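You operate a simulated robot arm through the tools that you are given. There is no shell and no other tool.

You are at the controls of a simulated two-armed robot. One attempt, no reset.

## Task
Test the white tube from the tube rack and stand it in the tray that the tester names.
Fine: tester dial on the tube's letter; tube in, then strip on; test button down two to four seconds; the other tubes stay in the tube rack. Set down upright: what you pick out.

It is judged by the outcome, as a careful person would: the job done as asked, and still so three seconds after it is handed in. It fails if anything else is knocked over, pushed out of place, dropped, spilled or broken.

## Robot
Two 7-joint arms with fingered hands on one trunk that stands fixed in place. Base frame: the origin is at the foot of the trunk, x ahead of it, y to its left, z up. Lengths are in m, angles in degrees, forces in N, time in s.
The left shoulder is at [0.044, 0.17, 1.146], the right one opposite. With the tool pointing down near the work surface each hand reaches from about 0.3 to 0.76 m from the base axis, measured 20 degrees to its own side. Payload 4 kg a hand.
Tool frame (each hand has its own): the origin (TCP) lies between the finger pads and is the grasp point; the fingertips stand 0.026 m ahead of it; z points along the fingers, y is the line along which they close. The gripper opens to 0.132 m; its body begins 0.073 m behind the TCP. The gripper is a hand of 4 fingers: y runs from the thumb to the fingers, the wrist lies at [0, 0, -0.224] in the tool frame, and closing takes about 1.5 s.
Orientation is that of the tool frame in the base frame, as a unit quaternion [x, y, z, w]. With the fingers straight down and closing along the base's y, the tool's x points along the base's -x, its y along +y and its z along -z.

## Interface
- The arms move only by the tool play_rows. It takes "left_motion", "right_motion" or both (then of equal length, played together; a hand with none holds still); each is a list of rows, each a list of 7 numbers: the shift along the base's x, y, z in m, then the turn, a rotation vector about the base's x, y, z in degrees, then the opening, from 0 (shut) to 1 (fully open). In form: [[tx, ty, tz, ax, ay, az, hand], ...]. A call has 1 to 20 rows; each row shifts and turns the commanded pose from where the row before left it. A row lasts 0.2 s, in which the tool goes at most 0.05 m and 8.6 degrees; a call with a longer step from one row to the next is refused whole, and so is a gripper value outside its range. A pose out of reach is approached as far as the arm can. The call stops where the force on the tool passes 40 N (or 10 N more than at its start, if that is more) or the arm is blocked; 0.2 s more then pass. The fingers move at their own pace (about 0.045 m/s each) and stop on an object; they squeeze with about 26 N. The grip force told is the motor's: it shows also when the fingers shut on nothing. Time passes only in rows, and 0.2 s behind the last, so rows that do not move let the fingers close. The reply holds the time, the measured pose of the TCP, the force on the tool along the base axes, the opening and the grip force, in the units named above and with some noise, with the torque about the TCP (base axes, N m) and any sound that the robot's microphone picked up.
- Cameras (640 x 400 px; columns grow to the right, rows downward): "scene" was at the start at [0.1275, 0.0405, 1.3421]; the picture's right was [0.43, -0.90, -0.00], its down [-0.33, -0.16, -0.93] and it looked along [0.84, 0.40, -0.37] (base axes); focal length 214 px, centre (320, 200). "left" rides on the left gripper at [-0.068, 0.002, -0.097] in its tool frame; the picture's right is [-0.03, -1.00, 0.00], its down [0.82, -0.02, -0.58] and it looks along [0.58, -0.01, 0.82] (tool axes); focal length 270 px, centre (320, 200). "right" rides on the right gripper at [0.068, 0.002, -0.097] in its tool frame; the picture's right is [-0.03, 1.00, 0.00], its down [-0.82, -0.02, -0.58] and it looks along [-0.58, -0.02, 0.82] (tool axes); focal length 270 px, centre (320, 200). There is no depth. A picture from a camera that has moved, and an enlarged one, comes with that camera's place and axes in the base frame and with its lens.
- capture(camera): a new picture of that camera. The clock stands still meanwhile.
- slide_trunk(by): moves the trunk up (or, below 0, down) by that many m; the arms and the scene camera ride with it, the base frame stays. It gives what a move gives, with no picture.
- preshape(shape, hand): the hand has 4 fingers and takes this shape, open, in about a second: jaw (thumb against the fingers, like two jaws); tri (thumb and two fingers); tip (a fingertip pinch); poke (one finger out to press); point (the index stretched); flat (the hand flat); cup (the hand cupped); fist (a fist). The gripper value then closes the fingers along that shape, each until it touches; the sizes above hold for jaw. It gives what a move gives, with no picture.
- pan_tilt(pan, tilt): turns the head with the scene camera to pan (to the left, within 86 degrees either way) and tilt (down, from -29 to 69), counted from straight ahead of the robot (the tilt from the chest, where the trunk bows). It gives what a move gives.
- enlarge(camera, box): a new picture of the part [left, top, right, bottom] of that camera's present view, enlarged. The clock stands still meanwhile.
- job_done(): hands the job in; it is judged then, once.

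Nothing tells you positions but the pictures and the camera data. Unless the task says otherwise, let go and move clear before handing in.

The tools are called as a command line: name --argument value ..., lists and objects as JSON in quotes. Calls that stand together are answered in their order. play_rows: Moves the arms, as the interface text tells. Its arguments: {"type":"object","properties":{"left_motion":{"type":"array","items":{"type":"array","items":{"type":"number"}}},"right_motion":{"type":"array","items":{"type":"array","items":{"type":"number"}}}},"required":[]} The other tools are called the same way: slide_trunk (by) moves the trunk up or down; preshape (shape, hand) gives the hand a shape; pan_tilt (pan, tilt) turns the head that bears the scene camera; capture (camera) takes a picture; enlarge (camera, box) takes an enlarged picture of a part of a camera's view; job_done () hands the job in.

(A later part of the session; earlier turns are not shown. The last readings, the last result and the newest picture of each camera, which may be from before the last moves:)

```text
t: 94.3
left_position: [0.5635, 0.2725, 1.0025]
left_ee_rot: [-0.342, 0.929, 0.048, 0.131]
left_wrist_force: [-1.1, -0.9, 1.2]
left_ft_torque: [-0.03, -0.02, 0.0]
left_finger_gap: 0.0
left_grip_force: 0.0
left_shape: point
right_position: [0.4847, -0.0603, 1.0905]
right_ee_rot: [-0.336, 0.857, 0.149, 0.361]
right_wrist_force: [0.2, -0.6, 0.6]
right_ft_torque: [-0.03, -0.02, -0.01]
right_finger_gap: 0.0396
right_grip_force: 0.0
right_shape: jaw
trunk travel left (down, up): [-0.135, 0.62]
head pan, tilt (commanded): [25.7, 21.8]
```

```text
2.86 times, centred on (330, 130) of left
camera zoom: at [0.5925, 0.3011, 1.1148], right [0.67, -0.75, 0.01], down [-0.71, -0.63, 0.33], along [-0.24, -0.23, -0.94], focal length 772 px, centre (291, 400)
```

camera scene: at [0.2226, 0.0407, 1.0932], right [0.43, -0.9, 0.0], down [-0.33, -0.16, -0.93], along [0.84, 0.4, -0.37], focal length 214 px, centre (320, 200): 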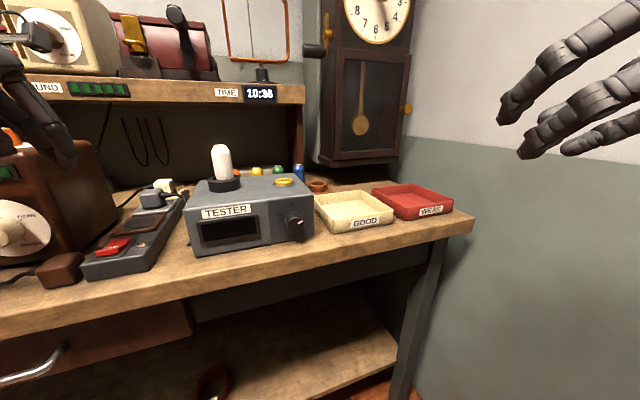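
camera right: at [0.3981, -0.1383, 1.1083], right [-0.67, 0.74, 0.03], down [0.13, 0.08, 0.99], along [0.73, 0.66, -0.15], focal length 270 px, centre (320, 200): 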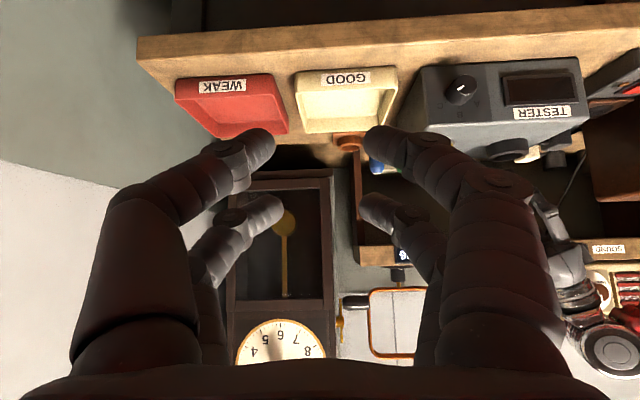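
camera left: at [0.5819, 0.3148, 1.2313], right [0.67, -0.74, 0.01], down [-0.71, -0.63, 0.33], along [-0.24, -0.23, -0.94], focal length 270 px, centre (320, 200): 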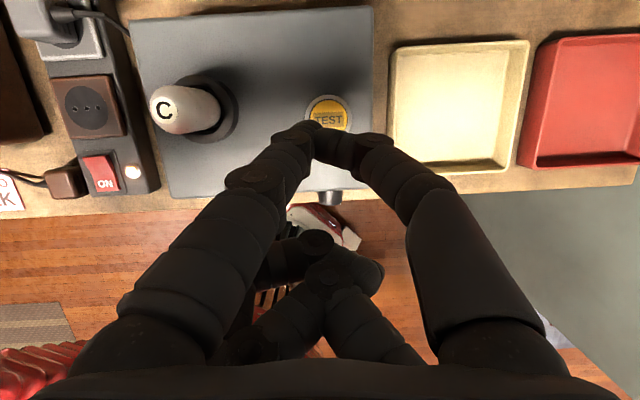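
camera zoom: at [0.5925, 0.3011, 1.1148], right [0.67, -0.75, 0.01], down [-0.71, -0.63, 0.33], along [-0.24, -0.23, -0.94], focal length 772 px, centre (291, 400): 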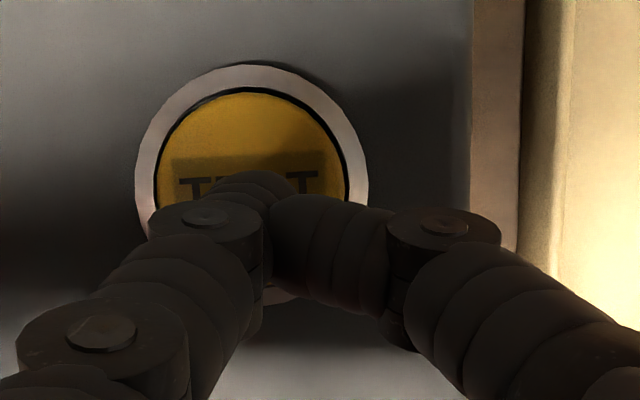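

The tip is now directly above the button's centre. I'll press down about 13 mm and check right away.

play_rows --left_motion '[[0, 0, -0.005, 0, 0, 0, 0], [0, 0, -0.004, 0, 0, 0, 0], [0, 0, -0.004, 0, 0, 0, 0]]'

enlarge --camera "scene" --box '[180, 140, 320, 260]'

```text
t: 95.1
left_position: [0.5645, 0.2728, 0.989]
left_ee_rot: [-0.342, 0.929, 0.047, 0.133]
left_wrist_force: [1.6, -0.3, 4.5]
left_ft_torque: [0.1, -0.06, 0.01]
left_finger_gap: 0.0001
left_grip_force: 0.1
left_shape: point
right_position: [0.4839, -0.0623, 1.09]
right_ee_rot: [-0.336, 0.858, 0.148, 0.36]
right_wrist_force: [-0.6, -0.4, -0.1]
right_ft_torque: [0.02, 0.0, -0.02]
right_finger_gap: 0.0395
right_grip_force: 0.1
right_shape: jaw
trunk travel left (down, up): [-0.135, 0.62]
head pan, tilt (commanded): [25.7, 21.8]
heard: click
```

```text
3.33 times, centred on (250, 200) of scene
camera zoom: at [0.2228, 0.0404, 1.0932], right [0.43, -0.9, 0.0], down [-0.33, -0.16, -0.93], along [0.84, 0.4, -0.37], focal length 715 px, centre (553, 200)
```

zoom: 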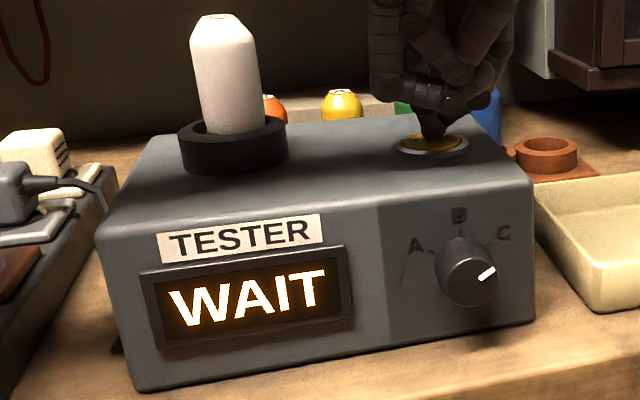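

A click was heard and the window shows WAIT, so the button is down as of about t≈94.9. I'll hold it, with a slight extra press for security.

play_rows --left_motion '[[0, 0, -0.0015, 0, 0, 0, 0], [0, 0, 0, 0, 0, 0, 0], [0, 0, 0, 0, 0, 0, 0], [0, 0, 0, 0, 0, 0, 0], [0, 0, 0, 0, 0, 0, 0], [0, 0, 0, 0, 0, 0, 0], [0, 0, 0, 0, 0, 0, 0], [0, 0, 0, 0, 0, 0, 0]]'

enlarge --camera "scene" --box '[180, 140, 320, 260]'

```text
t: 96.9
left_position: [0.564, 0.2722, 0.9873]
left_ee_rot: [-0.342, 0.929, 0.048, 0.132]
left_wrist_force: [1.8, 2.4, 8.1]
left_ft_torque: [0.22, -0.13, 0.0]
left_finger_gap: 0.0
left_grip_force: 0.0
left_shape: point
right_position: [0.484, -0.061, 1.0894]
right_ee_rot: [-0.335, 0.858, 0.148, 0.361]
right_wrist_force: [0.1, 0.5, 0.5]
right_ft_torque: [-0.01, 0.01, 0.0]
right_finger_gap: 0.0393
right_grip_force: 0.0
right_shape: jaw
trunk travel left (down, up): [-0.135, 0.62]
head pan, tilt (commanded): [25.7, 21.8]
```

```text
3.33 times, centred on (250, 200) of scene
camera zoom: at [0.2226, 0.0404, 1.0932], right [0.43, -0.9, 0.0], down [-0.33, -0.16, -0.93], along [0.84, 0.4, -0.37], focal length 715 px, centre (553, 200)
```

zoom: 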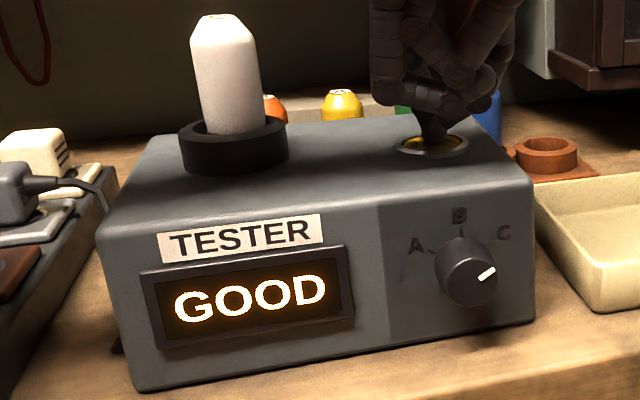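

The window reads GOOD. I'll hold about half a second more, so the press is between 2.5 and 3 s, and then release straight up.

play_rows --left_motion '[[0, 0, 0, 0, 0, 0, 0], [0, 0, 0, 0, 0, 0, 0], [0, 0, 0, 0, 0, 0, 0], [0, 0, 0.02, 0, 0, 0, 0], [0, 0, 0.03, 0, 0, 0, 0], [0, 0, 0.03, 0, 0, 0, 0], [0, 0, 0.03, 0, 0, 0, 0], [0, 0, 0.02, 0, 0, 0, 0]]'

enlarge --camera "scene" --box '[180, 120, 340, 260]'

capture --camera "left"

```text
t: 98.7
left_position: [0.5595, 0.2775, 1.1129]
left_ee_rot: [-0.342, 0.929, 0.046, 0.133]
left_wrist_force: [0.3, 0.2, -0.2]
left_ft_torque: [0.0, 0.0, -0.04]
left_finger_gap: 0.0
left_grip_force: 0.1
left_shape: point
left hand out of reach, approached as far as the arm can: row 8
right_position: [0.4832, -0.0624, 1.0902]
right_ee_rot: [-0.336, 0.857, 0.149, 0.361]
right_wrist_force: [0.0, -0.3, 0.9]
right_ft_torque: [-0.01, -0.02, 0.0]
right_finger_gap: 0.0397
right_grip_force: 0.0
right_shape: jaw
trunk travel left (down, up): [-0.135, 0.62]
head pan, tilt (commanded): [25.7, 21.8]
```

```text
2.86 times, centred on (260, 190) of scene
camera zoom: at [0.2222, 0.0404, 1.0933], right [0.43, -0.9, 0.0], down [-0.33, -0.16, -0.93], along [0.84, 0.4, -0.37], focal length 613 px, centre (491, 229)
```

zoom: 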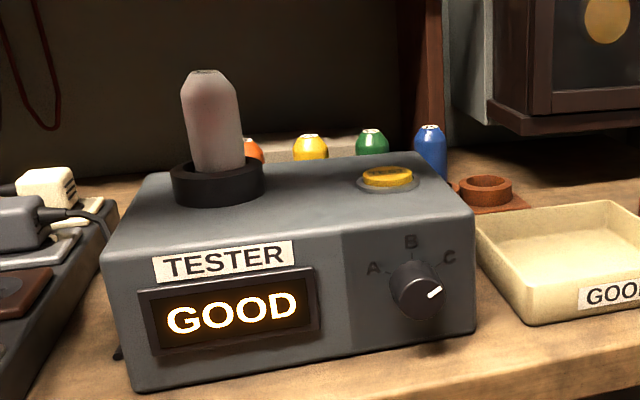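

```text
taken
camera left: at [0.5874, 0.306, 1.225], right [0.67, -0.75, 0.01], down [-0.71, -0.63, 0.33], along [-0.24, -0.23, -0.94], focal length 270 px, centre (320, 200)
```

left: 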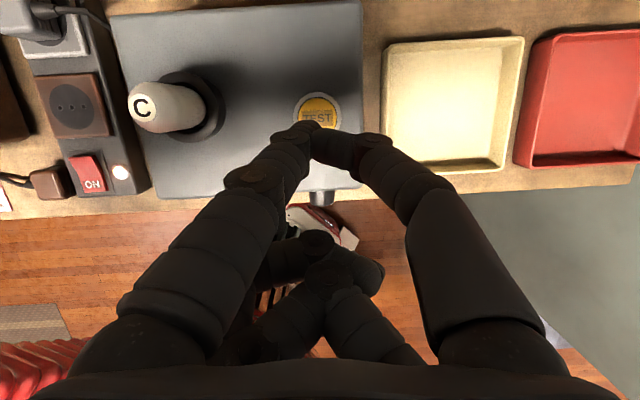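

The tester says GOOD and the press is finished. Now I'll turn the left hand back for grasping, as upright as possible, and go above the tube in the tester.

play_rows --left_motion '[[-0.012, 0.004, 0.004, 0, 0, -8, 0], [-0.012, 0.006, 0.005, 0, 0, -8, 0], [-0.012, 0.006, 0.005, 0, 0, -8.5, 0], [-0.012, 0.006, 0.005, 0, 0, -8.5, 0], [-0.013, 0.006, 0.005, 0, 0, -8.5, 0], [-0.013, 0.006, 0.005, 0, 0, -8.5, 0], [-0.013, 0.006, 0.005, 0, 0, -8.5, 0], [-0.013, 0.006, 0.005, 0, 0, -8.5, 0], [0, 0, 0, 0, 0, 0, 0]]'

preshape --shape "jaw" --hand "left"

capture --camera "left"

capture --camera "scene"

```text
t: 100.7
left_position: [0.4596, 0.3243, 1.1508]
left_ee_rot: [0.228, 0.964, -0.034, 0.136]
left_wrist_force: [-0.2, 0.2, -1.2]
left_ft_torque: [0.0, -0.01, 0.0]
left_finger_gap: 0.0
left_grip_force: 0.0
left_shape: point
right_position: [0.485, -0.061, 1.0897]
right_ee_rot: [-0.335, 0.857, 0.148, 0.361]
right_wrist_force: [-0.4, -0.1, 0.0]
right_ft_torque: [0.02, -0.02, -0.03]
right_finger_gap: 0.0396
right_grip_force: 0.0
right_shape: jaw
trunk travel left (down, up): [-0.135, 0.62]
head pan, tilt (commanded): [25.7, 21.8]
```

```text
t: 101.6
left_position: [0.4601, 0.324, 1.1503]
left_ee_rot: [0.227, 0.964, -0.034, 0.136]
left_wrist_force: [0.3, 0.4, 0.5]
left_ft_torque: [0.03, 0.0, 0.0]
left_finger_gap: 0.1319
left_grip_force: 0.1
left_shape: jaw
right_position: [0.4848, -0.0616, 1.0906]
right_ee_rot: [-0.336, 0.858, 0.148, 0.36]
right_wrist_force: [0.5, 0.6, -0.4]
right_ft_torque: [-0.01, -0.02, 0.06]
right_finger_gap: 0.0396
right_grip_force: 0.1
right_shape: jaw
trunk travel left (down, up): [-0.135, 0.62]
head pan, tilt (commanded): [25.7, 21.8]
```

```text
taken
camera left: at [0.4958, 0.3102, 1.2626], right [-0.43, -0.9, 0.01], down [-0.85, 0.41, 0.33], along [-0.3, 0.13, -0.94], focal length 270 px, centre (320, 200)
```

left: 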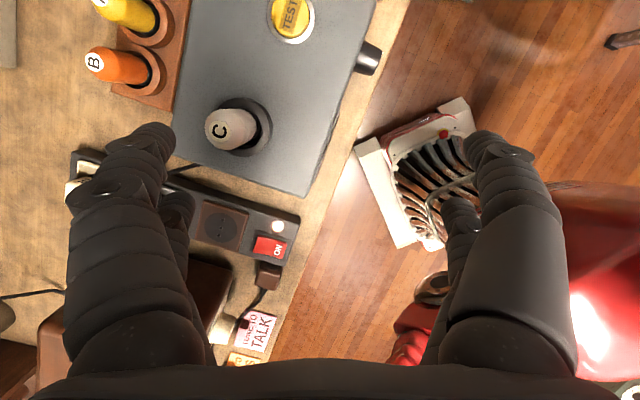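

```text
taken
camera scene: at [0.223, 0.0405, 1.0931], right [0.43, -0.9, 0.0], down [-0.34, -0.16, -0.93], along [0.84, 0.4, -0.37], focal length 214 px, centre (320, 200)
```

scene: 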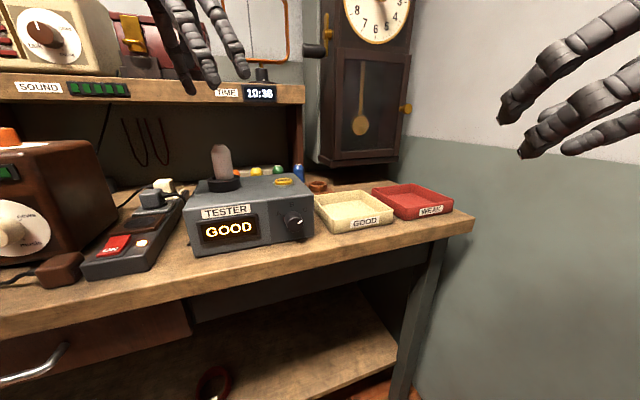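

The tube is at (0.513, 0.390) in the tester. I'll bring the hand upright and position it directly above.

play_rows --left_motion '[[0.005, 0.006, 0, 3.576, 7.16, 0, 0.42], [0.005, 0.006, 0, 3.576, 7.16, 0, 0.42], [0.01, 0.013, 0, 0, 0, 0, 0.42], [0.01, 0.013, -0.01, 0, 0, 0, 0.42], [0.01, 0.013, -0.01, 0, 0, 0, 0.42], [0.0125, 0.015, -0.01, 0, 0, 0, 0.42], [0, 0, 0, 0, 0, 0, 0.42], [0, 0, 0, 0, 0, 0, 0.42]]'

capture --camera "left"

enlarge --camera "scene" --box '[160, 60, 300, 200]'

```text
t: 103.4
left_position: [0.5087, 0.3894, 1.1057]
left_ee_rot: [0.23, 0.973, -0.002, 0.001]
left_wrist_force: [0.4, -0.1, 0.0]
left_ft_torque: [0.0, 0.0, 0.0]
left_finger_gap: 0.0557
left_grip_force: 0.2
left_shape: jaw
left hand out of reach, approached as far as the arm can: row 2
right_position: [0.4848, -0.0617, 1.091]
right_ee_rot: [-0.335, 0.857, 0.149, 0.361]
right_wrist_force: [0.2, -0.4, -0.1]
right_ft_torque: [0.02, 0.01, -0.01]
right_finger_gap: 0.0397
right_grip_force: 0.3
right_shape: jaw
trunk travel left (down, up): [-0.135, 0.62]
head pan, tilt (commanded): [25.7, 21.8]
```

```text
taken
camera left: at [0.5707, 0.3623, 1.203], right [-0.42, -0.91, 0.0], down [-0.74, 0.35, 0.58], along [-0.52, 0.24, -0.82], focal length 270 px, centre (320, 200)
```

left: 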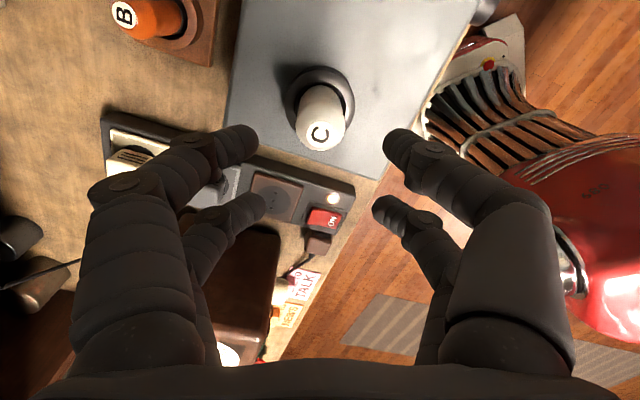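

```text
2.86 times, centred on (230, 130) of scene
camera zoom: at [0.2231, 0.0404, 1.093], right [0.43, -0.9, 0.0], down [-0.34, -0.16, -0.93], along [0.84, 0.4, -0.37], focal length 613 px, centre (577, 400)
```

zoom: 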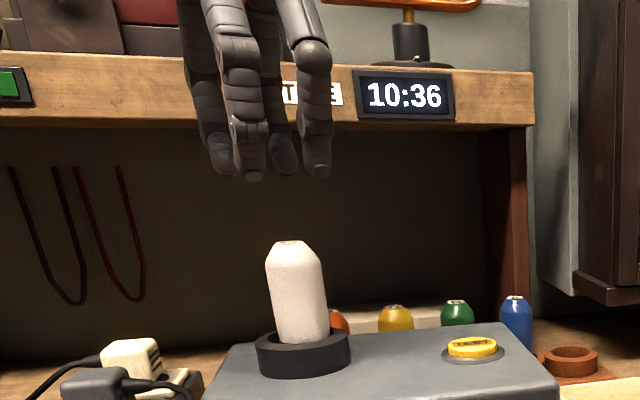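

The hand is vertical and centred over the tube to within 4 mm. I'll correct and descend around it.

play_rows --left_motion '[[0.0038, -0.0004, -0.015, 0, 0, 0, 0.4], [0, 0, -0.02, 0, 0, 0, 0.4], [0, 0, -0.02, 0, 0, 0, 0.4], [0, 0, -0.02, 0, 0, 0, 0.4], [0, 0, 0, 0, 0, 0, 0.4]]'

capture --camera "left"

enlarge --camera "scene" --box '[180, 90, 280, 200]'

```text
t: 104.6
left_position: [0.5137, 0.39, 1.031]
left_ee_rot: [0.229, 0.973, -0.002, 0.0]
left_wrist_force: [-0.8, 0.0, -0.3]
left_ft_torque: [0.03, 0.02, 0.01]
left_finger_gap: 0.0532
left_grip_force: 0.0
left_shape: jaw
right_position: [0.4854, -0.0605, 1.0897]
right_ee_rot: [-0.335, 0.858, 0.148, 0.361]
right_wrist_force: [-0.4, 0.3, -0.1]
right_ft_torque: [0.04, -0.01, 0.0]
right_finger_gap: 0.0395
right_grip_force: 0.1
right_shape: jaw
trunk travel left (down, up): [-0.135, 0.62]
head pan, tilt (commanded): [25.7, 21.8]
```

```text
taken
camera left: at [0.5745, 0.3619, 1.1284], right [-0.42, -0.91, 0.0], down [-0.74, 0.35, 0.58], along [-0.52, 0.24, -0.82], focal length 270 px, centre (320, 200)
```

left: 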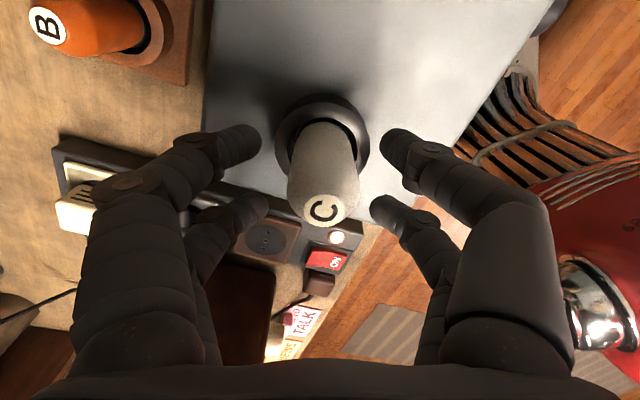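

```text
3.64 times, centred on (230, 145) of scene
camera zoom: at [0.223, 0.0405, 1.0931], right [0.43, -0.9, 0.0], down [-0.34, -0.16, -0.93], along [0.84, 0.4, -0.37], focal length 780 px, centre (647, 400)
```

zoom: 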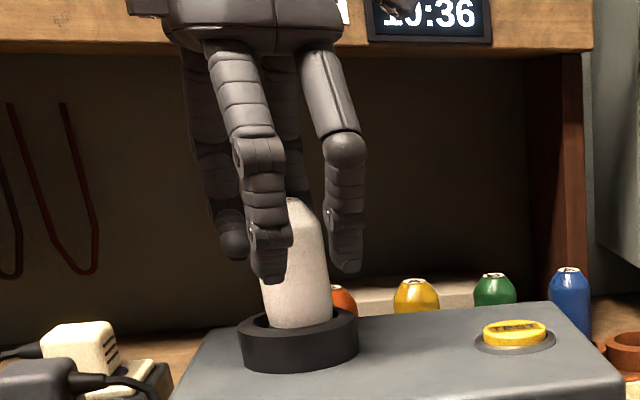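

The fingers straddle the tube evenly. I'll go down 16 mm more and close.

play_rows --left_motion '[[0, -0.0005, -0.008, 0, 0, 0, 0.4], [0, -0.0005, -0.008, 0, 0, 0, 0.4], [0, 0, 0, 0, 0, 0, 0.3], [0, 0, 0, 0, 0, 0, 0.2], [0, 0, 0, 0, 0, 0, 0.1], [0, 0, 0, 0, 0, 0, 0], [0, 0, 0, 0, 0, 0, 0], [0, 0, 0, 0, 0, 0, 0], [0, 0, 0, 0, 0, 0, 0]]'

capture --camera "left"

enlarge --camera "scene" --box '[180, 90, 280, 200]'

```text
t: 106.6
left_position: [0.5133, 0.3882, 1.0154]
left_ee_rot: [0.23, 0.973, -0.002, 0.001]
left_wrist_force: [-1.0, -0.8, 0.2]
left_ft_torque: [0.01, 0.0, -0.04]
left_finger_gap: 0.0087
left_grip_force: 14.3
left_shape: jaw
right_position: [0.4846, -0.0611, 1.0905]
right_ee_rot: [-0.336, 0.858, 0.148, 0.36]
right_wrist_force: [-0.1, -0.5, 0.3]
right_ft_torque: [0.02, 0.02, -0.01]
right_finger_gap: 0.0396
right_grip_force: 0.0
right_shape: jaw
trunk travel left (down, up): [-0.135, 0.62]
head pan, tilt (commanded): [25.7, 21.8]
```

```text
taken
camera left: at [0.5745, 0.3615, 1.1127], right [-0.42, -0.91, 0.0], down [-0.74, 0.35, 0.58], along [-0.52, 0.24, -0.82], focal length 270 px, centre (320, 200)
```

left: 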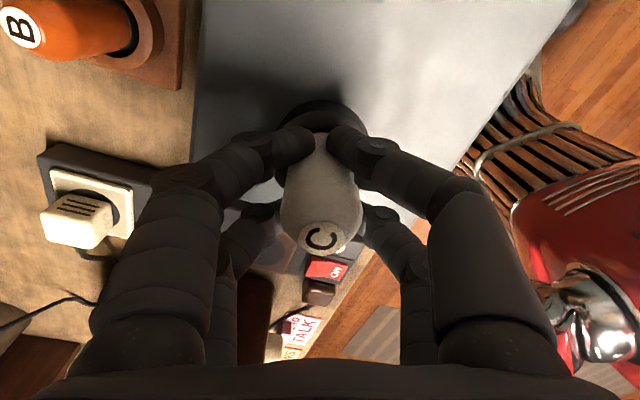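

```text
3.64 times, centred on (230, 145) of scene
camera zoom: at [0.223, 0.0405, 1.093], right [0.43, -0.9, 0.0], down [-0.34, -0.16, -0.93], along [0.84, 0.4, -0.37], focal length 780 px, centre (647, 400)
```

zoom: 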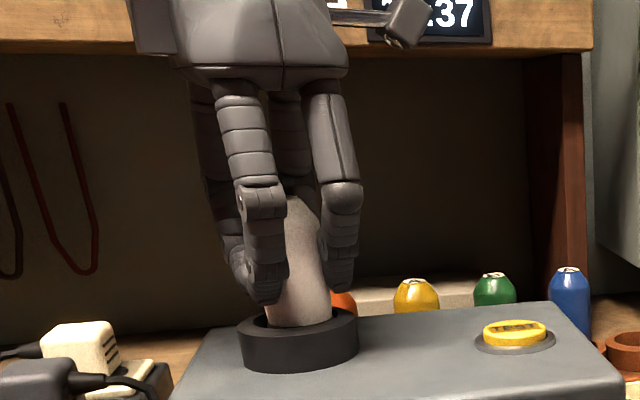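

Gripped squarely with no side force. I'll lift the tube straight out of the tester.

play_rows --left_motion '[[0, 0, 0.006, 0, 0, 0, 0], [0, 0, 0.008, 0, 0, 0, 0], [0, 0, 0.01, 0, 0, 0, 0], [0, 0, 0.01, 0, 0, 0, 0], [0, 0, 0.01, 0, 0, 0, 0], [0, 0, 0.006, 0, 0, 0, 0], [0, 0, 0, 0, 0, 0, 0]]'

enlarge --camera "scene" --box '[180, 70, 280, 200]'

capture --camera "left"

```text
t: 108.2
left_position: [0.5127, 0.3891, 1.0666]
left_ee_rot: [0.23, 0.973, -0.002, 0.001]
left_wrist_force: [0.2, -0.3, -1.1]
left_ft_torque: [0.01, 0.02, 0.0]
left_finger_gap: 0.0087
left_grip_force: 13.9
left_shape: jaw
right_position: [0.4855, -0.0608, 1.0896]
right_ee_rot: [-0.336, 0.857, 0.149, 0.361]
right_wrist_force: [0.1, 0.3, -0.5]
right_ft_torque: [-0.02, 0.0, 0.0]
right_finger_gap: 0.04
right_grip_force: 0.1
right_shape: jaw
trunk travel left (down, up): [-0.135, 0.62]
head pan, tilt (commanded): [25.7, 21.8]
```

```text
3.08 times, centred on (230, 135) of scene
camera zoom: at [0.2231, 0.0405, 1.093], right [0.43, -0.9, 0.0], down [-0.34, -0.16, -0.93], along [0.84, 0.4, -0.37], focal length 660 px, centre (597, 400)
```

zoom: 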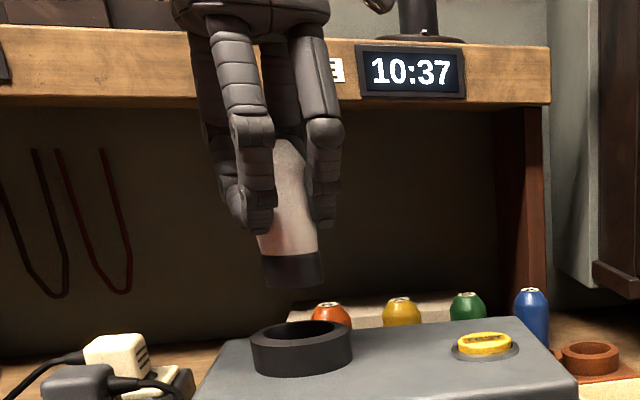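

```text
taken
camera left: at [0.5743, 0.3614, 1.1634], right [-0.42, -0.91, 0.0], down [-0.74, 0.35, 0.58], along [-0.52, 0.24, -0.82], focal length 270 px, centre (320, 200)
```

left: 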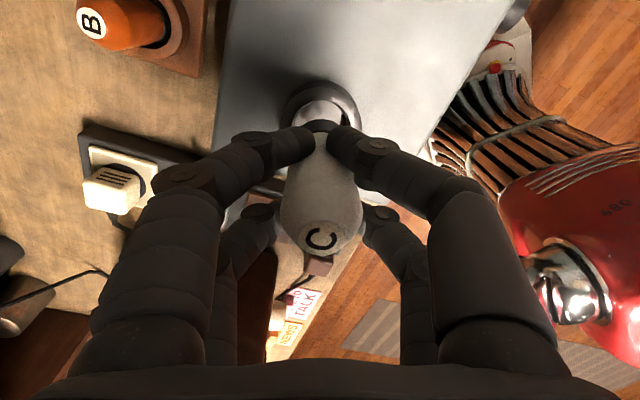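

The tube hangs plumb. I'll carry it across above the tester toward the GOOD tray.

play_rows --left_motion '[[0.01, -0.012, 0, 0, 0, 0, 0], [0.0152, -0.0187, 0, 0, 0, 0, 0], [0.0152, -0.0187, 0, 0, 0, 0, 0], [0.0152, -0.0187, 0, 0, 0, 0, 0], [0.0152, -0.0187, 0, 0, 0, 0, 0], [0.0152, -0.0187, 0, 0, 0, 0, 0], [0.0152, -0.0187, 0, 0, 0, 0, 0], [0.0152, -0.0187, -0.002, 0, 0, 0, 0], [0, 0, 0, 0, 0, 0, 0]]'

capture --camera "left"

capture --camera "scene"

```text
t: 110.2
left_position: [0.5977, 0.262, 1.0333]
left_ee_rot: [0.229, 0.973, -0.002, 0.002]
left_wrist_force: [0.0, -1.1, -1.7]
left_ft_torque: [0.01, 0.0, 0.0]
left_finger_gap: 0.0084
left_grip_force: 13.5
left_shape: jaw
left hand out of reach, approached as far as the arm can: row 6, 7, 8
right_position: [0.4828, -0.0606, 1.091]
right_ee_rot: [-0.335, 0.858, 0.148, 0.361]
right_wrist_force: [0.0, 0.2, -0.6]
right_ft_torque: [0.04, 0.0, -0.01]
right_finger_gap: 0.0395
right_grip_force: 0.0
right_shape: jaw
trunk travel left (down, up): [-0.135, 0.62]
head pan, tilt (commanded): [25.7, 21.8]
```

```text
taken
camera left: at [0.6601, 0.2341, 1.1311], right [-0.42, -0.91, 0.0], down [-0.74, 0.35, 0.57], along [-0.52, 0.24, -0.82], focal length 270 px, centre (320, 200)
```

left: 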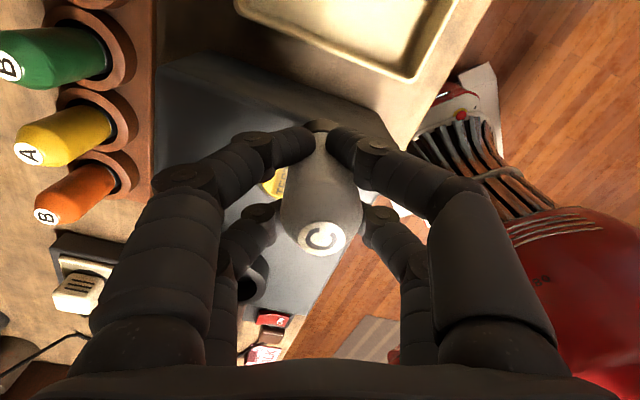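

```text
taken
camera scene: at [0.2231, 0.0405, 1.0931], right [0.43, -0.9, 0.0], down [-0.34, -0.16, -0.93], along [0.84, 0.4, -0.37], focal length 214 px, centre (320, 200)
```

scene: 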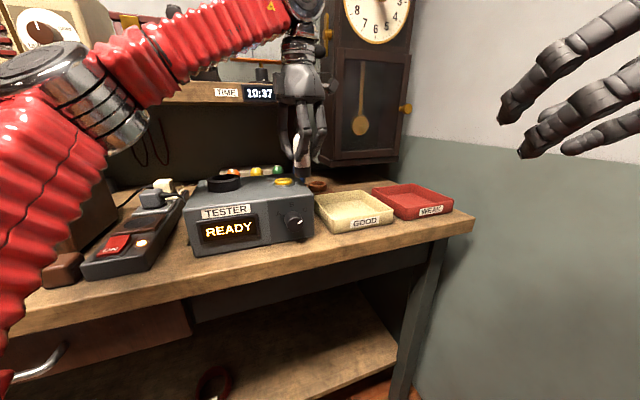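

The wrist flexion limit stopped the hand near the tester's right edge, with the tube still safely gripped. Raising the trunk will ease the wrist, so I'll back up slightly and raise it.

play_rows --left_motion '[[-0.008, 0.01, 0.006, 0, 0, 0, 0], [-0.01, 0.012, 0.01, 0, 0, 0, 0], [-0.01, 0.012, 0.01, 0, 0, 0, 0], [0, 0, 0, 0, 0, 0, 0]]'

slide_trunk --by 0.14

capture --camera "scene"

capture --camera "left"

```text
t: 111.2
left_position: [0.5692, 0.2959, 1.0583]
left_ee_rot: [0.23, 0.973, -0.001, 0.001]
left_wrist_force: [0.1, -0.8, -0.7]
left_ft_torque: [-0.03, -0.01, 0.03]
left_finger_gap: 0.0083
left_grip_force: 14.0
left_shape: jaw
right_position: [0.4844, -0.061, 1.0896]
right_ee_rot: [-0.336, 0.857, 0.15, 0.361]
right_wrist_force: [-0.2, -0.4, -0.1]
right_ft_torque: [0.01, -0.01, 0.0]
right_finger_gap: 0.0393
right_grip_force: 0.0
right_shape: jaw
trunk travel left (down, up): [-0.135, 0.62]
head pan, tilt (commanded): [25.7, 21.8]
```

```text
t: 112.8
left_position: [0.5338, 0.2964, 1.2399]
left_ee_rot: [0.23, 0.972, 0.007, 0.041]
left_wrist_force: [-0.3, 0.6, -2.0]
left_ft_torque: [0.0, -0.01, 0.01]
left_finger_gap: 0.0086
left_grip_force: 13.6
left_shape: jaw
right_position: [0.4853, -0.0603, 1.2287]
right_ee_rot: [-0.335, 0.858, 0.148, 0.36]
right_wrist_force: [0.2, 1.1, 0.2]
right_ft_torque: [-0.01, 0.0, 0.05]
right_finger_gap: 0.0397
right_grip_force: 0.0
right_shape: jaw
trunk travel left (down, up): [-0.275, 0.48]
head pan, tilt (commanded): [25.7, 21.8]
```

```text
taken
camera scene: at [0.1605, 0.0405, 1.2398], right [0.43, -0.9, 0.0], down [-0.34, -0.16, -0.93], along [0.84, 0.4, -0.37], focal length 214 px, centre (320, 200)
```

scene: 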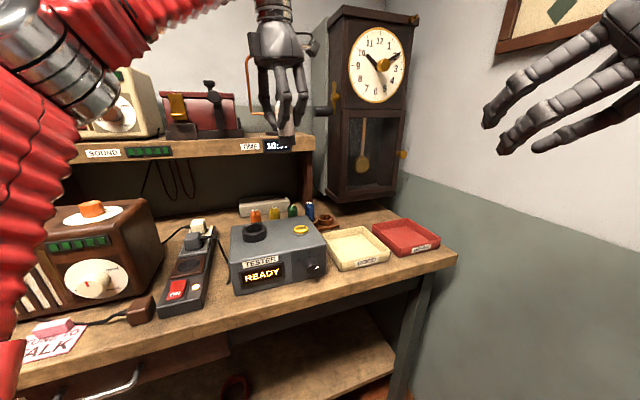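

```text
taken
camera left: at [0.5881, 0.2695, 1.342], right [-0.42, -0.91, -0.03], down [-0.79, 0.35, 0.51], along [-0.45, 0.24, -0.86], focal length 270 px, centre (320, 200)
```

left: 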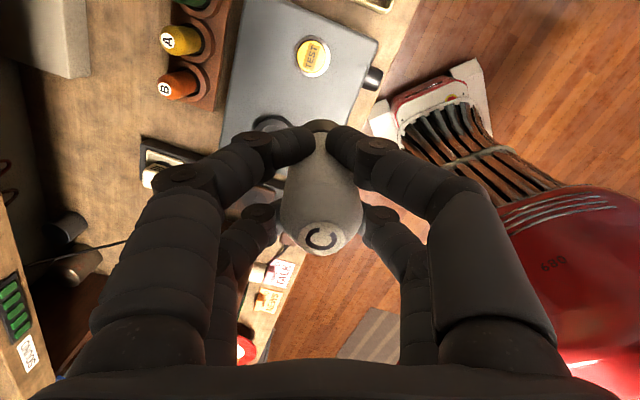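

The tube is still firmly held. With the shoulders higher I'll re-plumb the hand and move toward the tray again.

play_rows --left_motion '[[0.01, -0.005, -0.01, 0.3, 4.76, 0, 0], [0.016, -0.009, -0.02, 0, 0, 0, 0], [0.016, -0.009, -0.025, 0, 0, 0, 0], [0.016, -0.01, -0.025, 0, 0, 0, 0], [0.016, -0.01, -0.025, 0, 0, 0, 0], [0.016, -0.01, -0.025, 0, 0, 0, 0], [0.016, -0.01, -0.02, 0, 0, 0, 0], [0, 0, 0, 0, 0, 0, 0]]'

capture --camera "left"

capture --camera "scene"

```text
t: 114.6
left_position: [0.6128, 0.2506, 1.0685]
left_ee_rot: [0.23, 0.973, 0.0, 0.001]
left_wrist_force: [0.6, -0.3, -0.1]
left_ft_torque: [0.04, 0.0, 0.04]
left_finger_gap: 0.0079
left_grip_force: 14.2
left_shape: jaw
left hand out of reach, approached as far as the arm can: row 1, 5, 6, 7
right_position: [0.4838, -0.0612, 1.2296]
right_ee_rot: [-0.335, 0.857, 0.148, 0.361]
right_wrist_force: [0.1, -0.1, -0.1]
right_ft_torque: [0.02, -0.02, 0.0]
right_finger_gap: 0.0398
right_grip_force: 0.1
right_shape: jaw
trunk travel left (down, up): [-0.275, 0.48]
head pan, tilt (commanded): [25.7, 21.8]
```

```text
taken
camera left: at [0.6738, 0.2222, 1.1655], right [-0.42, -0.91, 0.0], down [-0.74, 0.35, 0.58], along [-0.52, 0.25, -0.82], focal length 270 px, centre (320, 200)
```

left: 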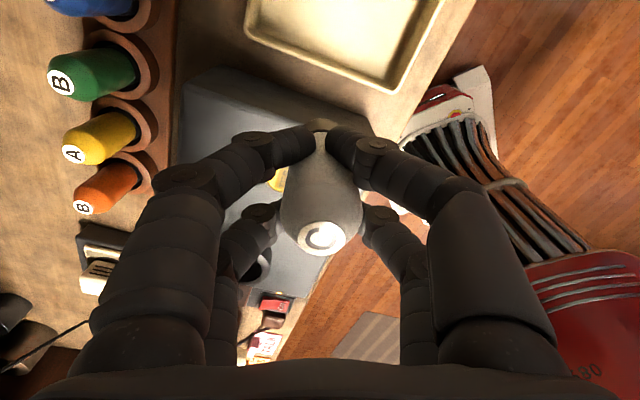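

```text
taken
camera scene: at [0.1596, 0.0405, 1.2401], right [0.43, -0.9, 0.0], down [-0.33, -0.16, -0.93], along [0.84, 0.4, -0.37], focal length 214 px, centre (320, 200)
```

scene: 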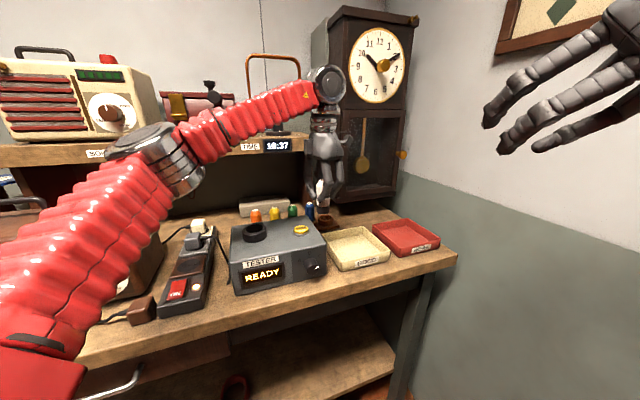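

The wrist can't stay fully vertical at this height. I'll lean the hand 15° to get over the tray wall, then straighten it once the hand is lower inside the tray, where the wrist has more room.

play_rows --left_motion '[[0, 0, 0, -3.36, -6.7, 0, 0], [0, 0, 0, -3.36, -6.7, 0, 0], [0.012, -0.01, 0, 0, 0, 0, 0], [0.014, -0.012, 0, 0, 0, 0, 0], [0.014, -0.012, 0, 0, 0, 0, 0], [0, 0, 0, 0, 0, 0, 0]]'

capture --camera "left"

enlarge --camera "scene" --box '[260, 120, 420, 280]'

```text
t: 116.0
left_position: [0.6516, 0.216, 1.071]
left_ee_rot: [0.228, 0.965, -0.03, 0.129]
left_wrist_force: [-0.3, -0.3, -0.1]
left_ft_torque: [0.03, -0.01, -0.02]
left_finger_gap: 0.0081
left_grip_force: 14.1
left_shape: jaw
right_position: [0.4834, -0.0621, 1.2306]
right_ee_rot: [-0.335, 0.858, 0.148, 0.36]
right_wrist_force: [0.4, -0.5, 0.6]
right_ft_torque: [0.0, -0.01, -0.01]
right_finger_gap: 0.0399
right_grip_force: 0.1
right_shape: jaw
trunk travel left (down, up): [-0.275, 0.48]
head pan, tilt (commanded): [25.7, 21.8]
```

```text
taken
camera left: at [0.6882, 0.2003, 1.1826], right [-0.42, -0.91, 0.0], down [-0.85, 0.4, 0.34], along [-0.31, 0.14, -0.94], focal length 270 px, centre (320, 200)
```

left: 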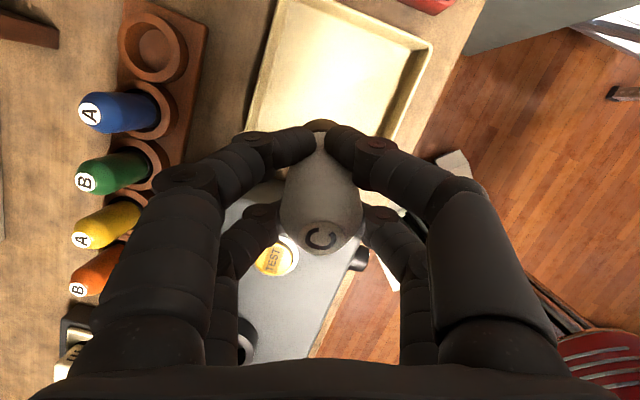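

```text
2.50 times, centred on (340, 200) of scene
camera zoom: at [0.1589, 0.0401, 1.2403], right [0.43, -0.9, 0.0], down [-0.33, -0.16, -0.93], along [0.84, 0.4, -0.37], focal length 536 px, centre (270, 200)
```

zoom: 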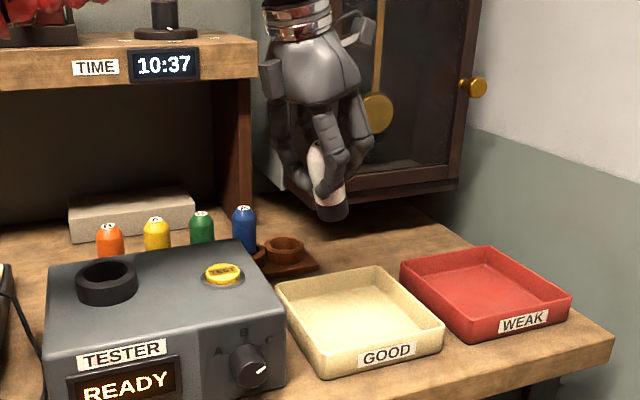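

The hand is over the GOOD tray now with no reach complaint, and all four other tubes are still standing in the rack. I'll lower into the tray area, keeping the foot above the rim, and straighten the hand.

play_rows --left_motion '[[0, -0.003, -0.018, 0, 0, 0, 0], [0, -0.003, -0.02, 0, 0, 0, 0], [0, -0.003, -0.02, 0, 0, 0, 0], [0, -0.003, -0.02, 0, 0, 0, 0], [0, -0.002, -0.016, 0, 0, 0, 0], [0.002, -0.002, 0, 2.24, 4.47, 0, 0], [0.002, -0.002, 0, 2.24, 4.47, 0, 0], [0.002, -0.002, 0, 2.24, 4.47, 0, 0], [0, 0, 0, 0, 0, 0, 0]]'

capture --camera "left"

enlarge --camera "scene" --box '[290, 140, 420, 280]'

```text
t: 118.0
left_position: [0.6548, 0.2122, 0.9787]
left_ee_rot: [0.228, 0.971, -0.014, 0.064]
left_wrist_force: [-0.1, -0.1, -0.7]
left_ft_torque: [-0.01, 0.0, 0.01]
left_finger_gap: 0.0073
left_grip_force: 13.9
left_shape: jaw
left hand out of reach, approached as far as the arm can: row 7, 8
right_position: [0.4851, -0.0613, 1.2303]
right_ee_rot: [-0.336, 0.857, 0.148, 0.361]
right_wrist_force: [-0.7, -0.1, 0.1]
right_ft_torque: [0.01, 0.02, 0.0]
right_finger_gap: 0.0399
right_grip_force: 0.0
right_shape: jaw
trunk travel left (down, up): [-0.275, 0.48]
head pan, tilt (commanded): [25.7, 21.8]
```

```text
taken
camera left: at [0.705, 0.1903, 1.0838], right [-0.42, -0.91, 0.0], down [-0.8, 0.38, 0.46], along [-0.42, 0.2, -0.89], focal length 270 px, centre (320, 200)
```

left: 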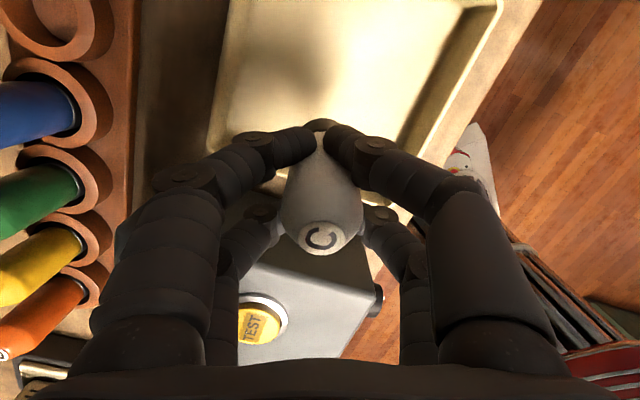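

```text
2.86 times, centred on (355, 210) of scene
camera zoom: at [0.1595, 0.0402, 1.2401], right [0.43, -0.9, 0.0], down [-0.33, -0.16, -0.93], along [0.84, 0.4, -0.37], focal length 613 px, centre (220, 171)
```

zoom: 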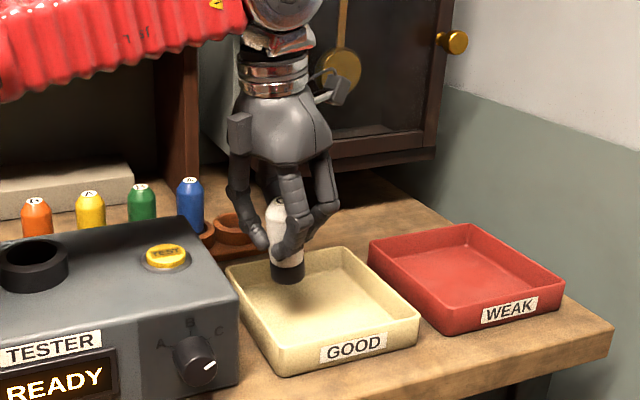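

The tube's foot is inside the tray outline with about 7° of lean left. I'll lower further and straighten the rest.

play_rows --left_motion '[[0, -0.001, -0.01, 0, 0, 0, 0], [0, -0.001, -0.01, 0, 0, 0, 0], [0, 0, -0.008, 0, 0, 0, 0], [0, 0, 0, 1.68, 3.35, 0, 0], [0, 0, 0, 1.68, 3.35, 0, 0], [0, 0, 0, 0, 0, 0, 0]]'

enlarge --camera "scene" --box '[300, 160, 400, 270]'

capture --camera "left"

```text
t: 119.4
left_position: [0.6443, 0.2167, 0.9439]
left_ee_rot: [0.229, 0.973, -0.007, 0.032]
left_wrist_force: [0.2, -1.1, -1.1]
left_ft_torque: [0.0, 0.03, 0.05]
left_finger_gap: 0.0073
left_grip_force: 13.9
left_shape: jaw
left hand out of reach, approached as far as the arm can: row 4, 5
right_position: [0.4847, -0.0611, 1.2294]
right_ee_rot: [-0.335, 0.858, 0.149, 0.361]
right_wrist_force: [0.5, 1.0, 0.6]
right_ft_torque: [0.01, -0.01, 0.03]
right_finger_gap: 0.0395
right_grip_force: 0.0
right_shape: jaw
trunk travel left (down, up): [-0.275, 0.48]
head pan, tilt (commanded): [25.7, 21.8]
```

```text
3.64 times, centred on (350, 215) of scene
camera zoom: at [0.1598, 0.0405, 1.2401], right [0.43, -0.9, 0.0], down [-0.34, -0.16, -0.93], along [0.84, 0.4, -0.37], focal length 780 px, centre (211, 146)
```

zoom: 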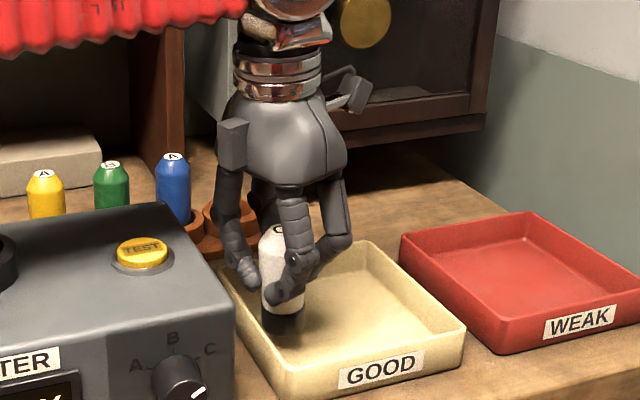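

```text
taken
camera left: at [0.7004, 0.1907, 1.045], right [-0.42, -0.91, 0.0], down [-0.77, 0.36, 0.52], along [-0.47, 0.22, -0.85], focal length 270 px, centre (320, 200)
```

left: 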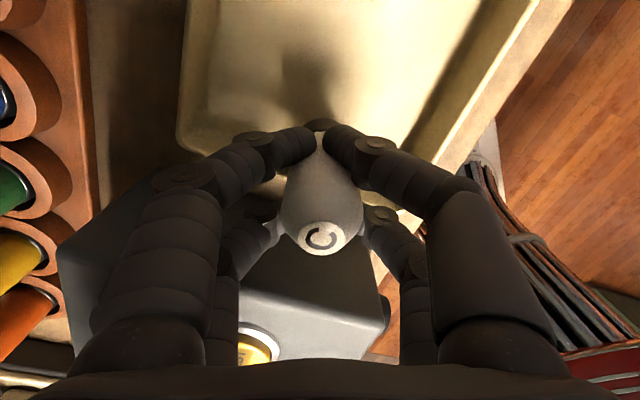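

The limit is close but still pulls the hand toward the tray's left wall. I'll lift back out with some lean, lower the trunk by 0.1 m (shoulders forward), and then come down vertically, well inside the tray.

play_rows --left_motion '[[0, 0, 0.015, 0, 0, 0, 0], [0.001, -0.001, 0.02, -1.68, -3.35, 0, 0], [0.002, -0.002, 0.02, -1.68, -3.35, 0, 0], [0.003, -0.003, 0.02, -1.68, -3.35, 0, 0], [0.003, -0.003, 0.025, 0, 0, 0, 0], [0, 0, 0.025, 0, 0, 0, 0], [0, 0, 0.02, 0, 0, 0, 0], [0, 0, 0, 0, 0, 0, 0]]'

slide_trunk --by -0.1

enlarge --camera "scene" --box '[260, 90, 440, 250]'

capture --camera "left"

```text
t: 121.2
left_position: [0.6545, 0.2119, 1.078]
left_ee_rot: [0.227, 0.965, -0.03, 0.127]
left_wrist_force: [-0.2, 0.1, -0.2]
left_ft_torque: [-0.02, 0.0, 0.04]
left_finger_gap: 0.0071
left_grip_force: 14.1
left_shape: jaw
left hand out of reach, approached as far as the arm can: row 7
right_position: [0.4846, -0.0605, 1.2309]
right_ee_rot: [-0.336, 0.857, 0.148, 0.361]
right_wrist_force: [0.3, -0.2, -1.1]
right_ft_torque: [-0.05, 0.01, -0.01]
right_finger_gap: 0.0396
right_grip_force: 0.0
right_shape: jaw
trunk travel left (down, up): [-0.275, 0.48]
head pan, tilt (commanded): [25.7, 21.8]
```

```text
t: 122.6
left_position: [0.6531, 0.2107, 0.9794]
left_ee_rot: [0.226, 0.965, -0.03, 0.129]
left_wrist_force: [-0.7, 0.5, 0.0]
left_ft_torque: [0.01, -0.01, -0.02]
left_finger_gap: 0.0069
left_grip_force: 13.7
left_shape: jaw
right_position: [0.4844, -0.0601, 1.1315]
right_ee_rot: [-0.335, 0.857, 0.148, 0.362]
right_wrist_force: [-0.6, -0.7, 0.9]
right_ft_torque: [0.02, -0.06, 0.01]
right_finger_gap: 0.0396
right_grip_force: 0.1
right_shape: jaw
trunk travel left (down, up): [-0.175, 0.58]
head pan, tilt (commanded): [25.7, 21.8]
```

```text
2.50 times, centred on (350, 170) of scene
camera zoom: at [0.2025, 0.0405, 1.136], right [0.43, -0.9, 0.0], down [-0.33, -0.16, -0.93], along [0.84, 0.4, -0.37], focal length 536 px, centre (245, 275)
```

zoom: 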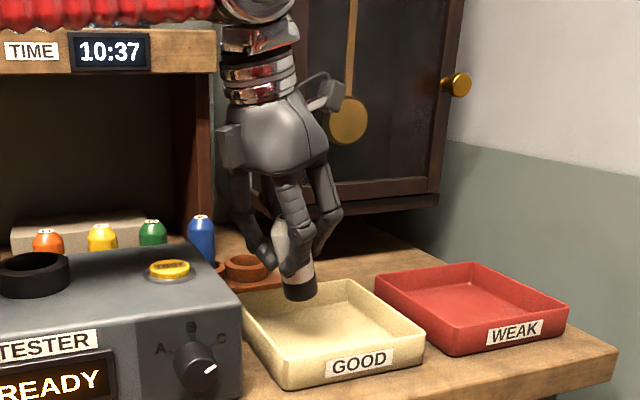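

```text
taken
camera left: at [0.6898, 0.195, 1.091], right [-0.42, -0.91, 0.01], down [-0.85, 0.4, 0.34], along [-0.31, 0.14, -0.94], focal length 270 px, centre (320, 200)
```

left: 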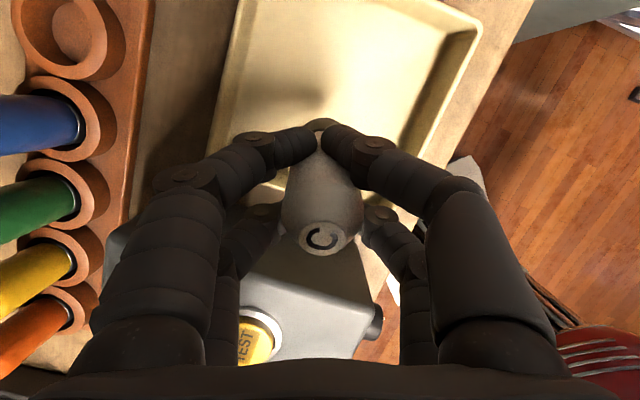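

The trunk is lower and the pose held. Now I'll shift a little deeper into the tray and straighten the hand while lowering.

play_rows --left_motion '[[0.004, -0.005, -0.008, 0, 0, 0, 0], [0.004, -0.005, -0.008, 0, 0, 0, 0], [0.002, -0.002, -0.004, 2.24, 4.47, 0, 0], [0, 0, -0.002, 2.24, 4.47, 0, 0], [0, 0, -0.002, 2.24, 4.47, 0, 0], [0, 0, 0, 0, 0, 0, 0]]'

enlarge --camera "scene" --box '[290, 130, 410, 250]'

capture --camera "left"

```text
t: 124.0
left_position: [0.6347, 0.2334, 0.9489]
left_ee_rot: [0.229, 0.973, 0.0, 0.0]
left_wrist_force: [0.0, 0.6, -1.1]
left_ft_torque: [0.03, 0.02, -0.04]
left_finger_gap: 0.0069
left_grip_force: 13.8
left_shape: jaw
left hand out of reach, approached as far as the arm can: row 3, 4, 5
right_position: [0.4849, -0.0611, 1.1304]
right_ee_rot: [-0.335, 0.858, 0.148, 0.361]
right_wrist_force: [-0.4, -0.2, 0.2]
right_ft_torque: [-0.02, -0.04, 0.0]
right_finger_gap: 0.0398
right_grip_force: 0.0
right_shape: jaw
trunk travel left (down, up): [-0.175, 0.58]
head pan, tilt (commanded): [25.7, 21.8]
```

```text
3.33 times, centred on (350, 190) of scene
camera zoom: at [0.2032, 0.0404, 1.1358], right [0.43, -0.9, 0.0], down [-0.34, -0.16, -0.93], along [0.84, 0.4, -0.37], focal length 715 px, centre (220, 233)
```

zoom: 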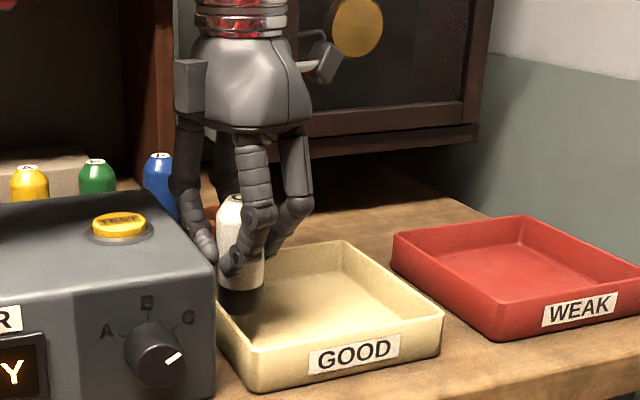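

```text
taken
camera left: at [0.6974, 0.2054, 1.0454], right [-0.42, -0.91, 0.0], down [-0.74, 0.35, 0.58], along [-0.52, 0.25, -0.82], focal length 270 px, centre (320, 200)
```

left: 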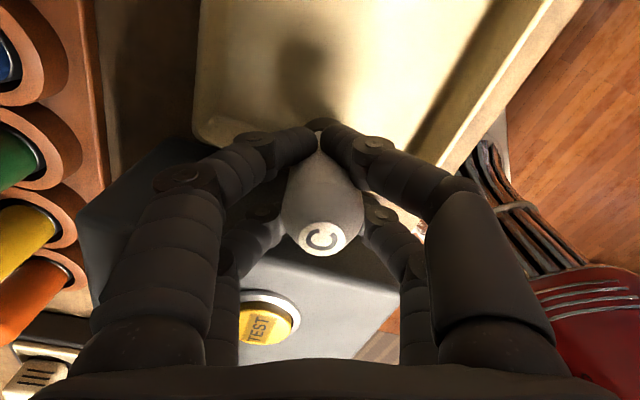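

Forcing it fully vertical pulls the hand left again. A lean of about 10° is well within reach, and the tube can settle upright from that. So I'll lift slightly, go back to a lean and position it well inside the tray.

play_rows --left_motion '[[0, 0, 0.015, 0, 0, 0, 0], [0.002, -0.003, 0.012, -2.24, -4.47, 0, 0], [0.006, -0.008, 0.004, -2.24, -4.47, 0, 0], [0.008, -0.009, 0, -1.5, -3, 0, 0], [0.008, -0.009, 0, 0, 0, 0, 0], [0, 0, 0, 0, 0, 0, 0]]'

enlarge --camera "scene" --box '[290, 130, 410, 250]'

capture --camera "left"

```text
t: 125.4
left_position: [0.6595, 0.2042, 0.981]
left_ee_rot: [0.228, 0.967, -0.026, 0.115]
left_wrist_force: [-0.6, -0.3, -0.8]
left_ft_torque: [0.04, -0.02, 0.01]
left_finger_gap: 0.0065
left_grip_force: 14.1
left_shape: jaw
right_position: [0.4843, -0.0614, 1.1304]
right_ee_rot: [-0.336, 0.857, 0.149, 0.361]
right_wrist_force: [-0.4, -0.2, 0.5]
right_ft_torque: [0.01, 0.03, -0.01]
right_finger_gap: 0.0396
right_grip_force: 0.2
right_shape: jaw
trunk travel left (down, up): [-0.175, 0.58]
head pan, tilt (commanded): [25.7, 21.8]
```

```text
3.33 times, centred on (350, 190) of scene
camera zoom: at [0.203, 0.0404, 1.1358], right [0.43, -0.9, 0.0], down [-0.34, -0.16, -0.93], along [0.84, 0.4, -0.37], focal length 715 px, centre (220, 233)
```

zoom: 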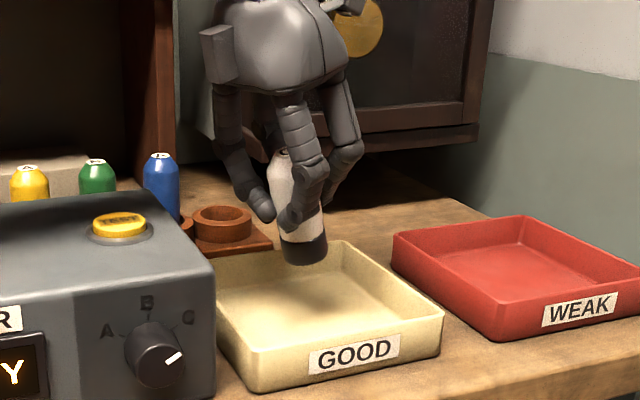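

```text
taken
camera left: at [0.7001, 0.1871, 1.0909], right [-0.42, -0.91, 0.01], down [-0.84, 0.4, 0.37], along [-0.34, 0.15, -0.93], focal length 270 px, centre (320, 200)
```

left: 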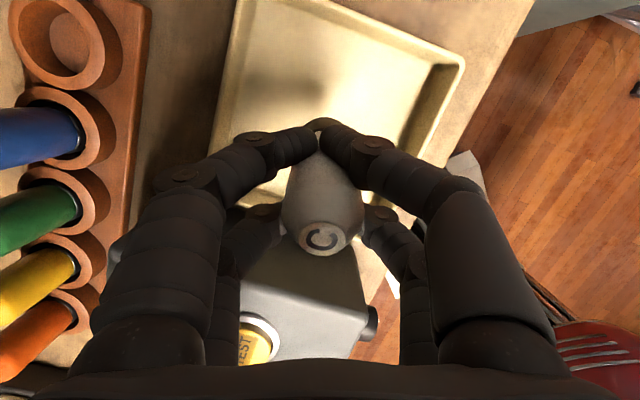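

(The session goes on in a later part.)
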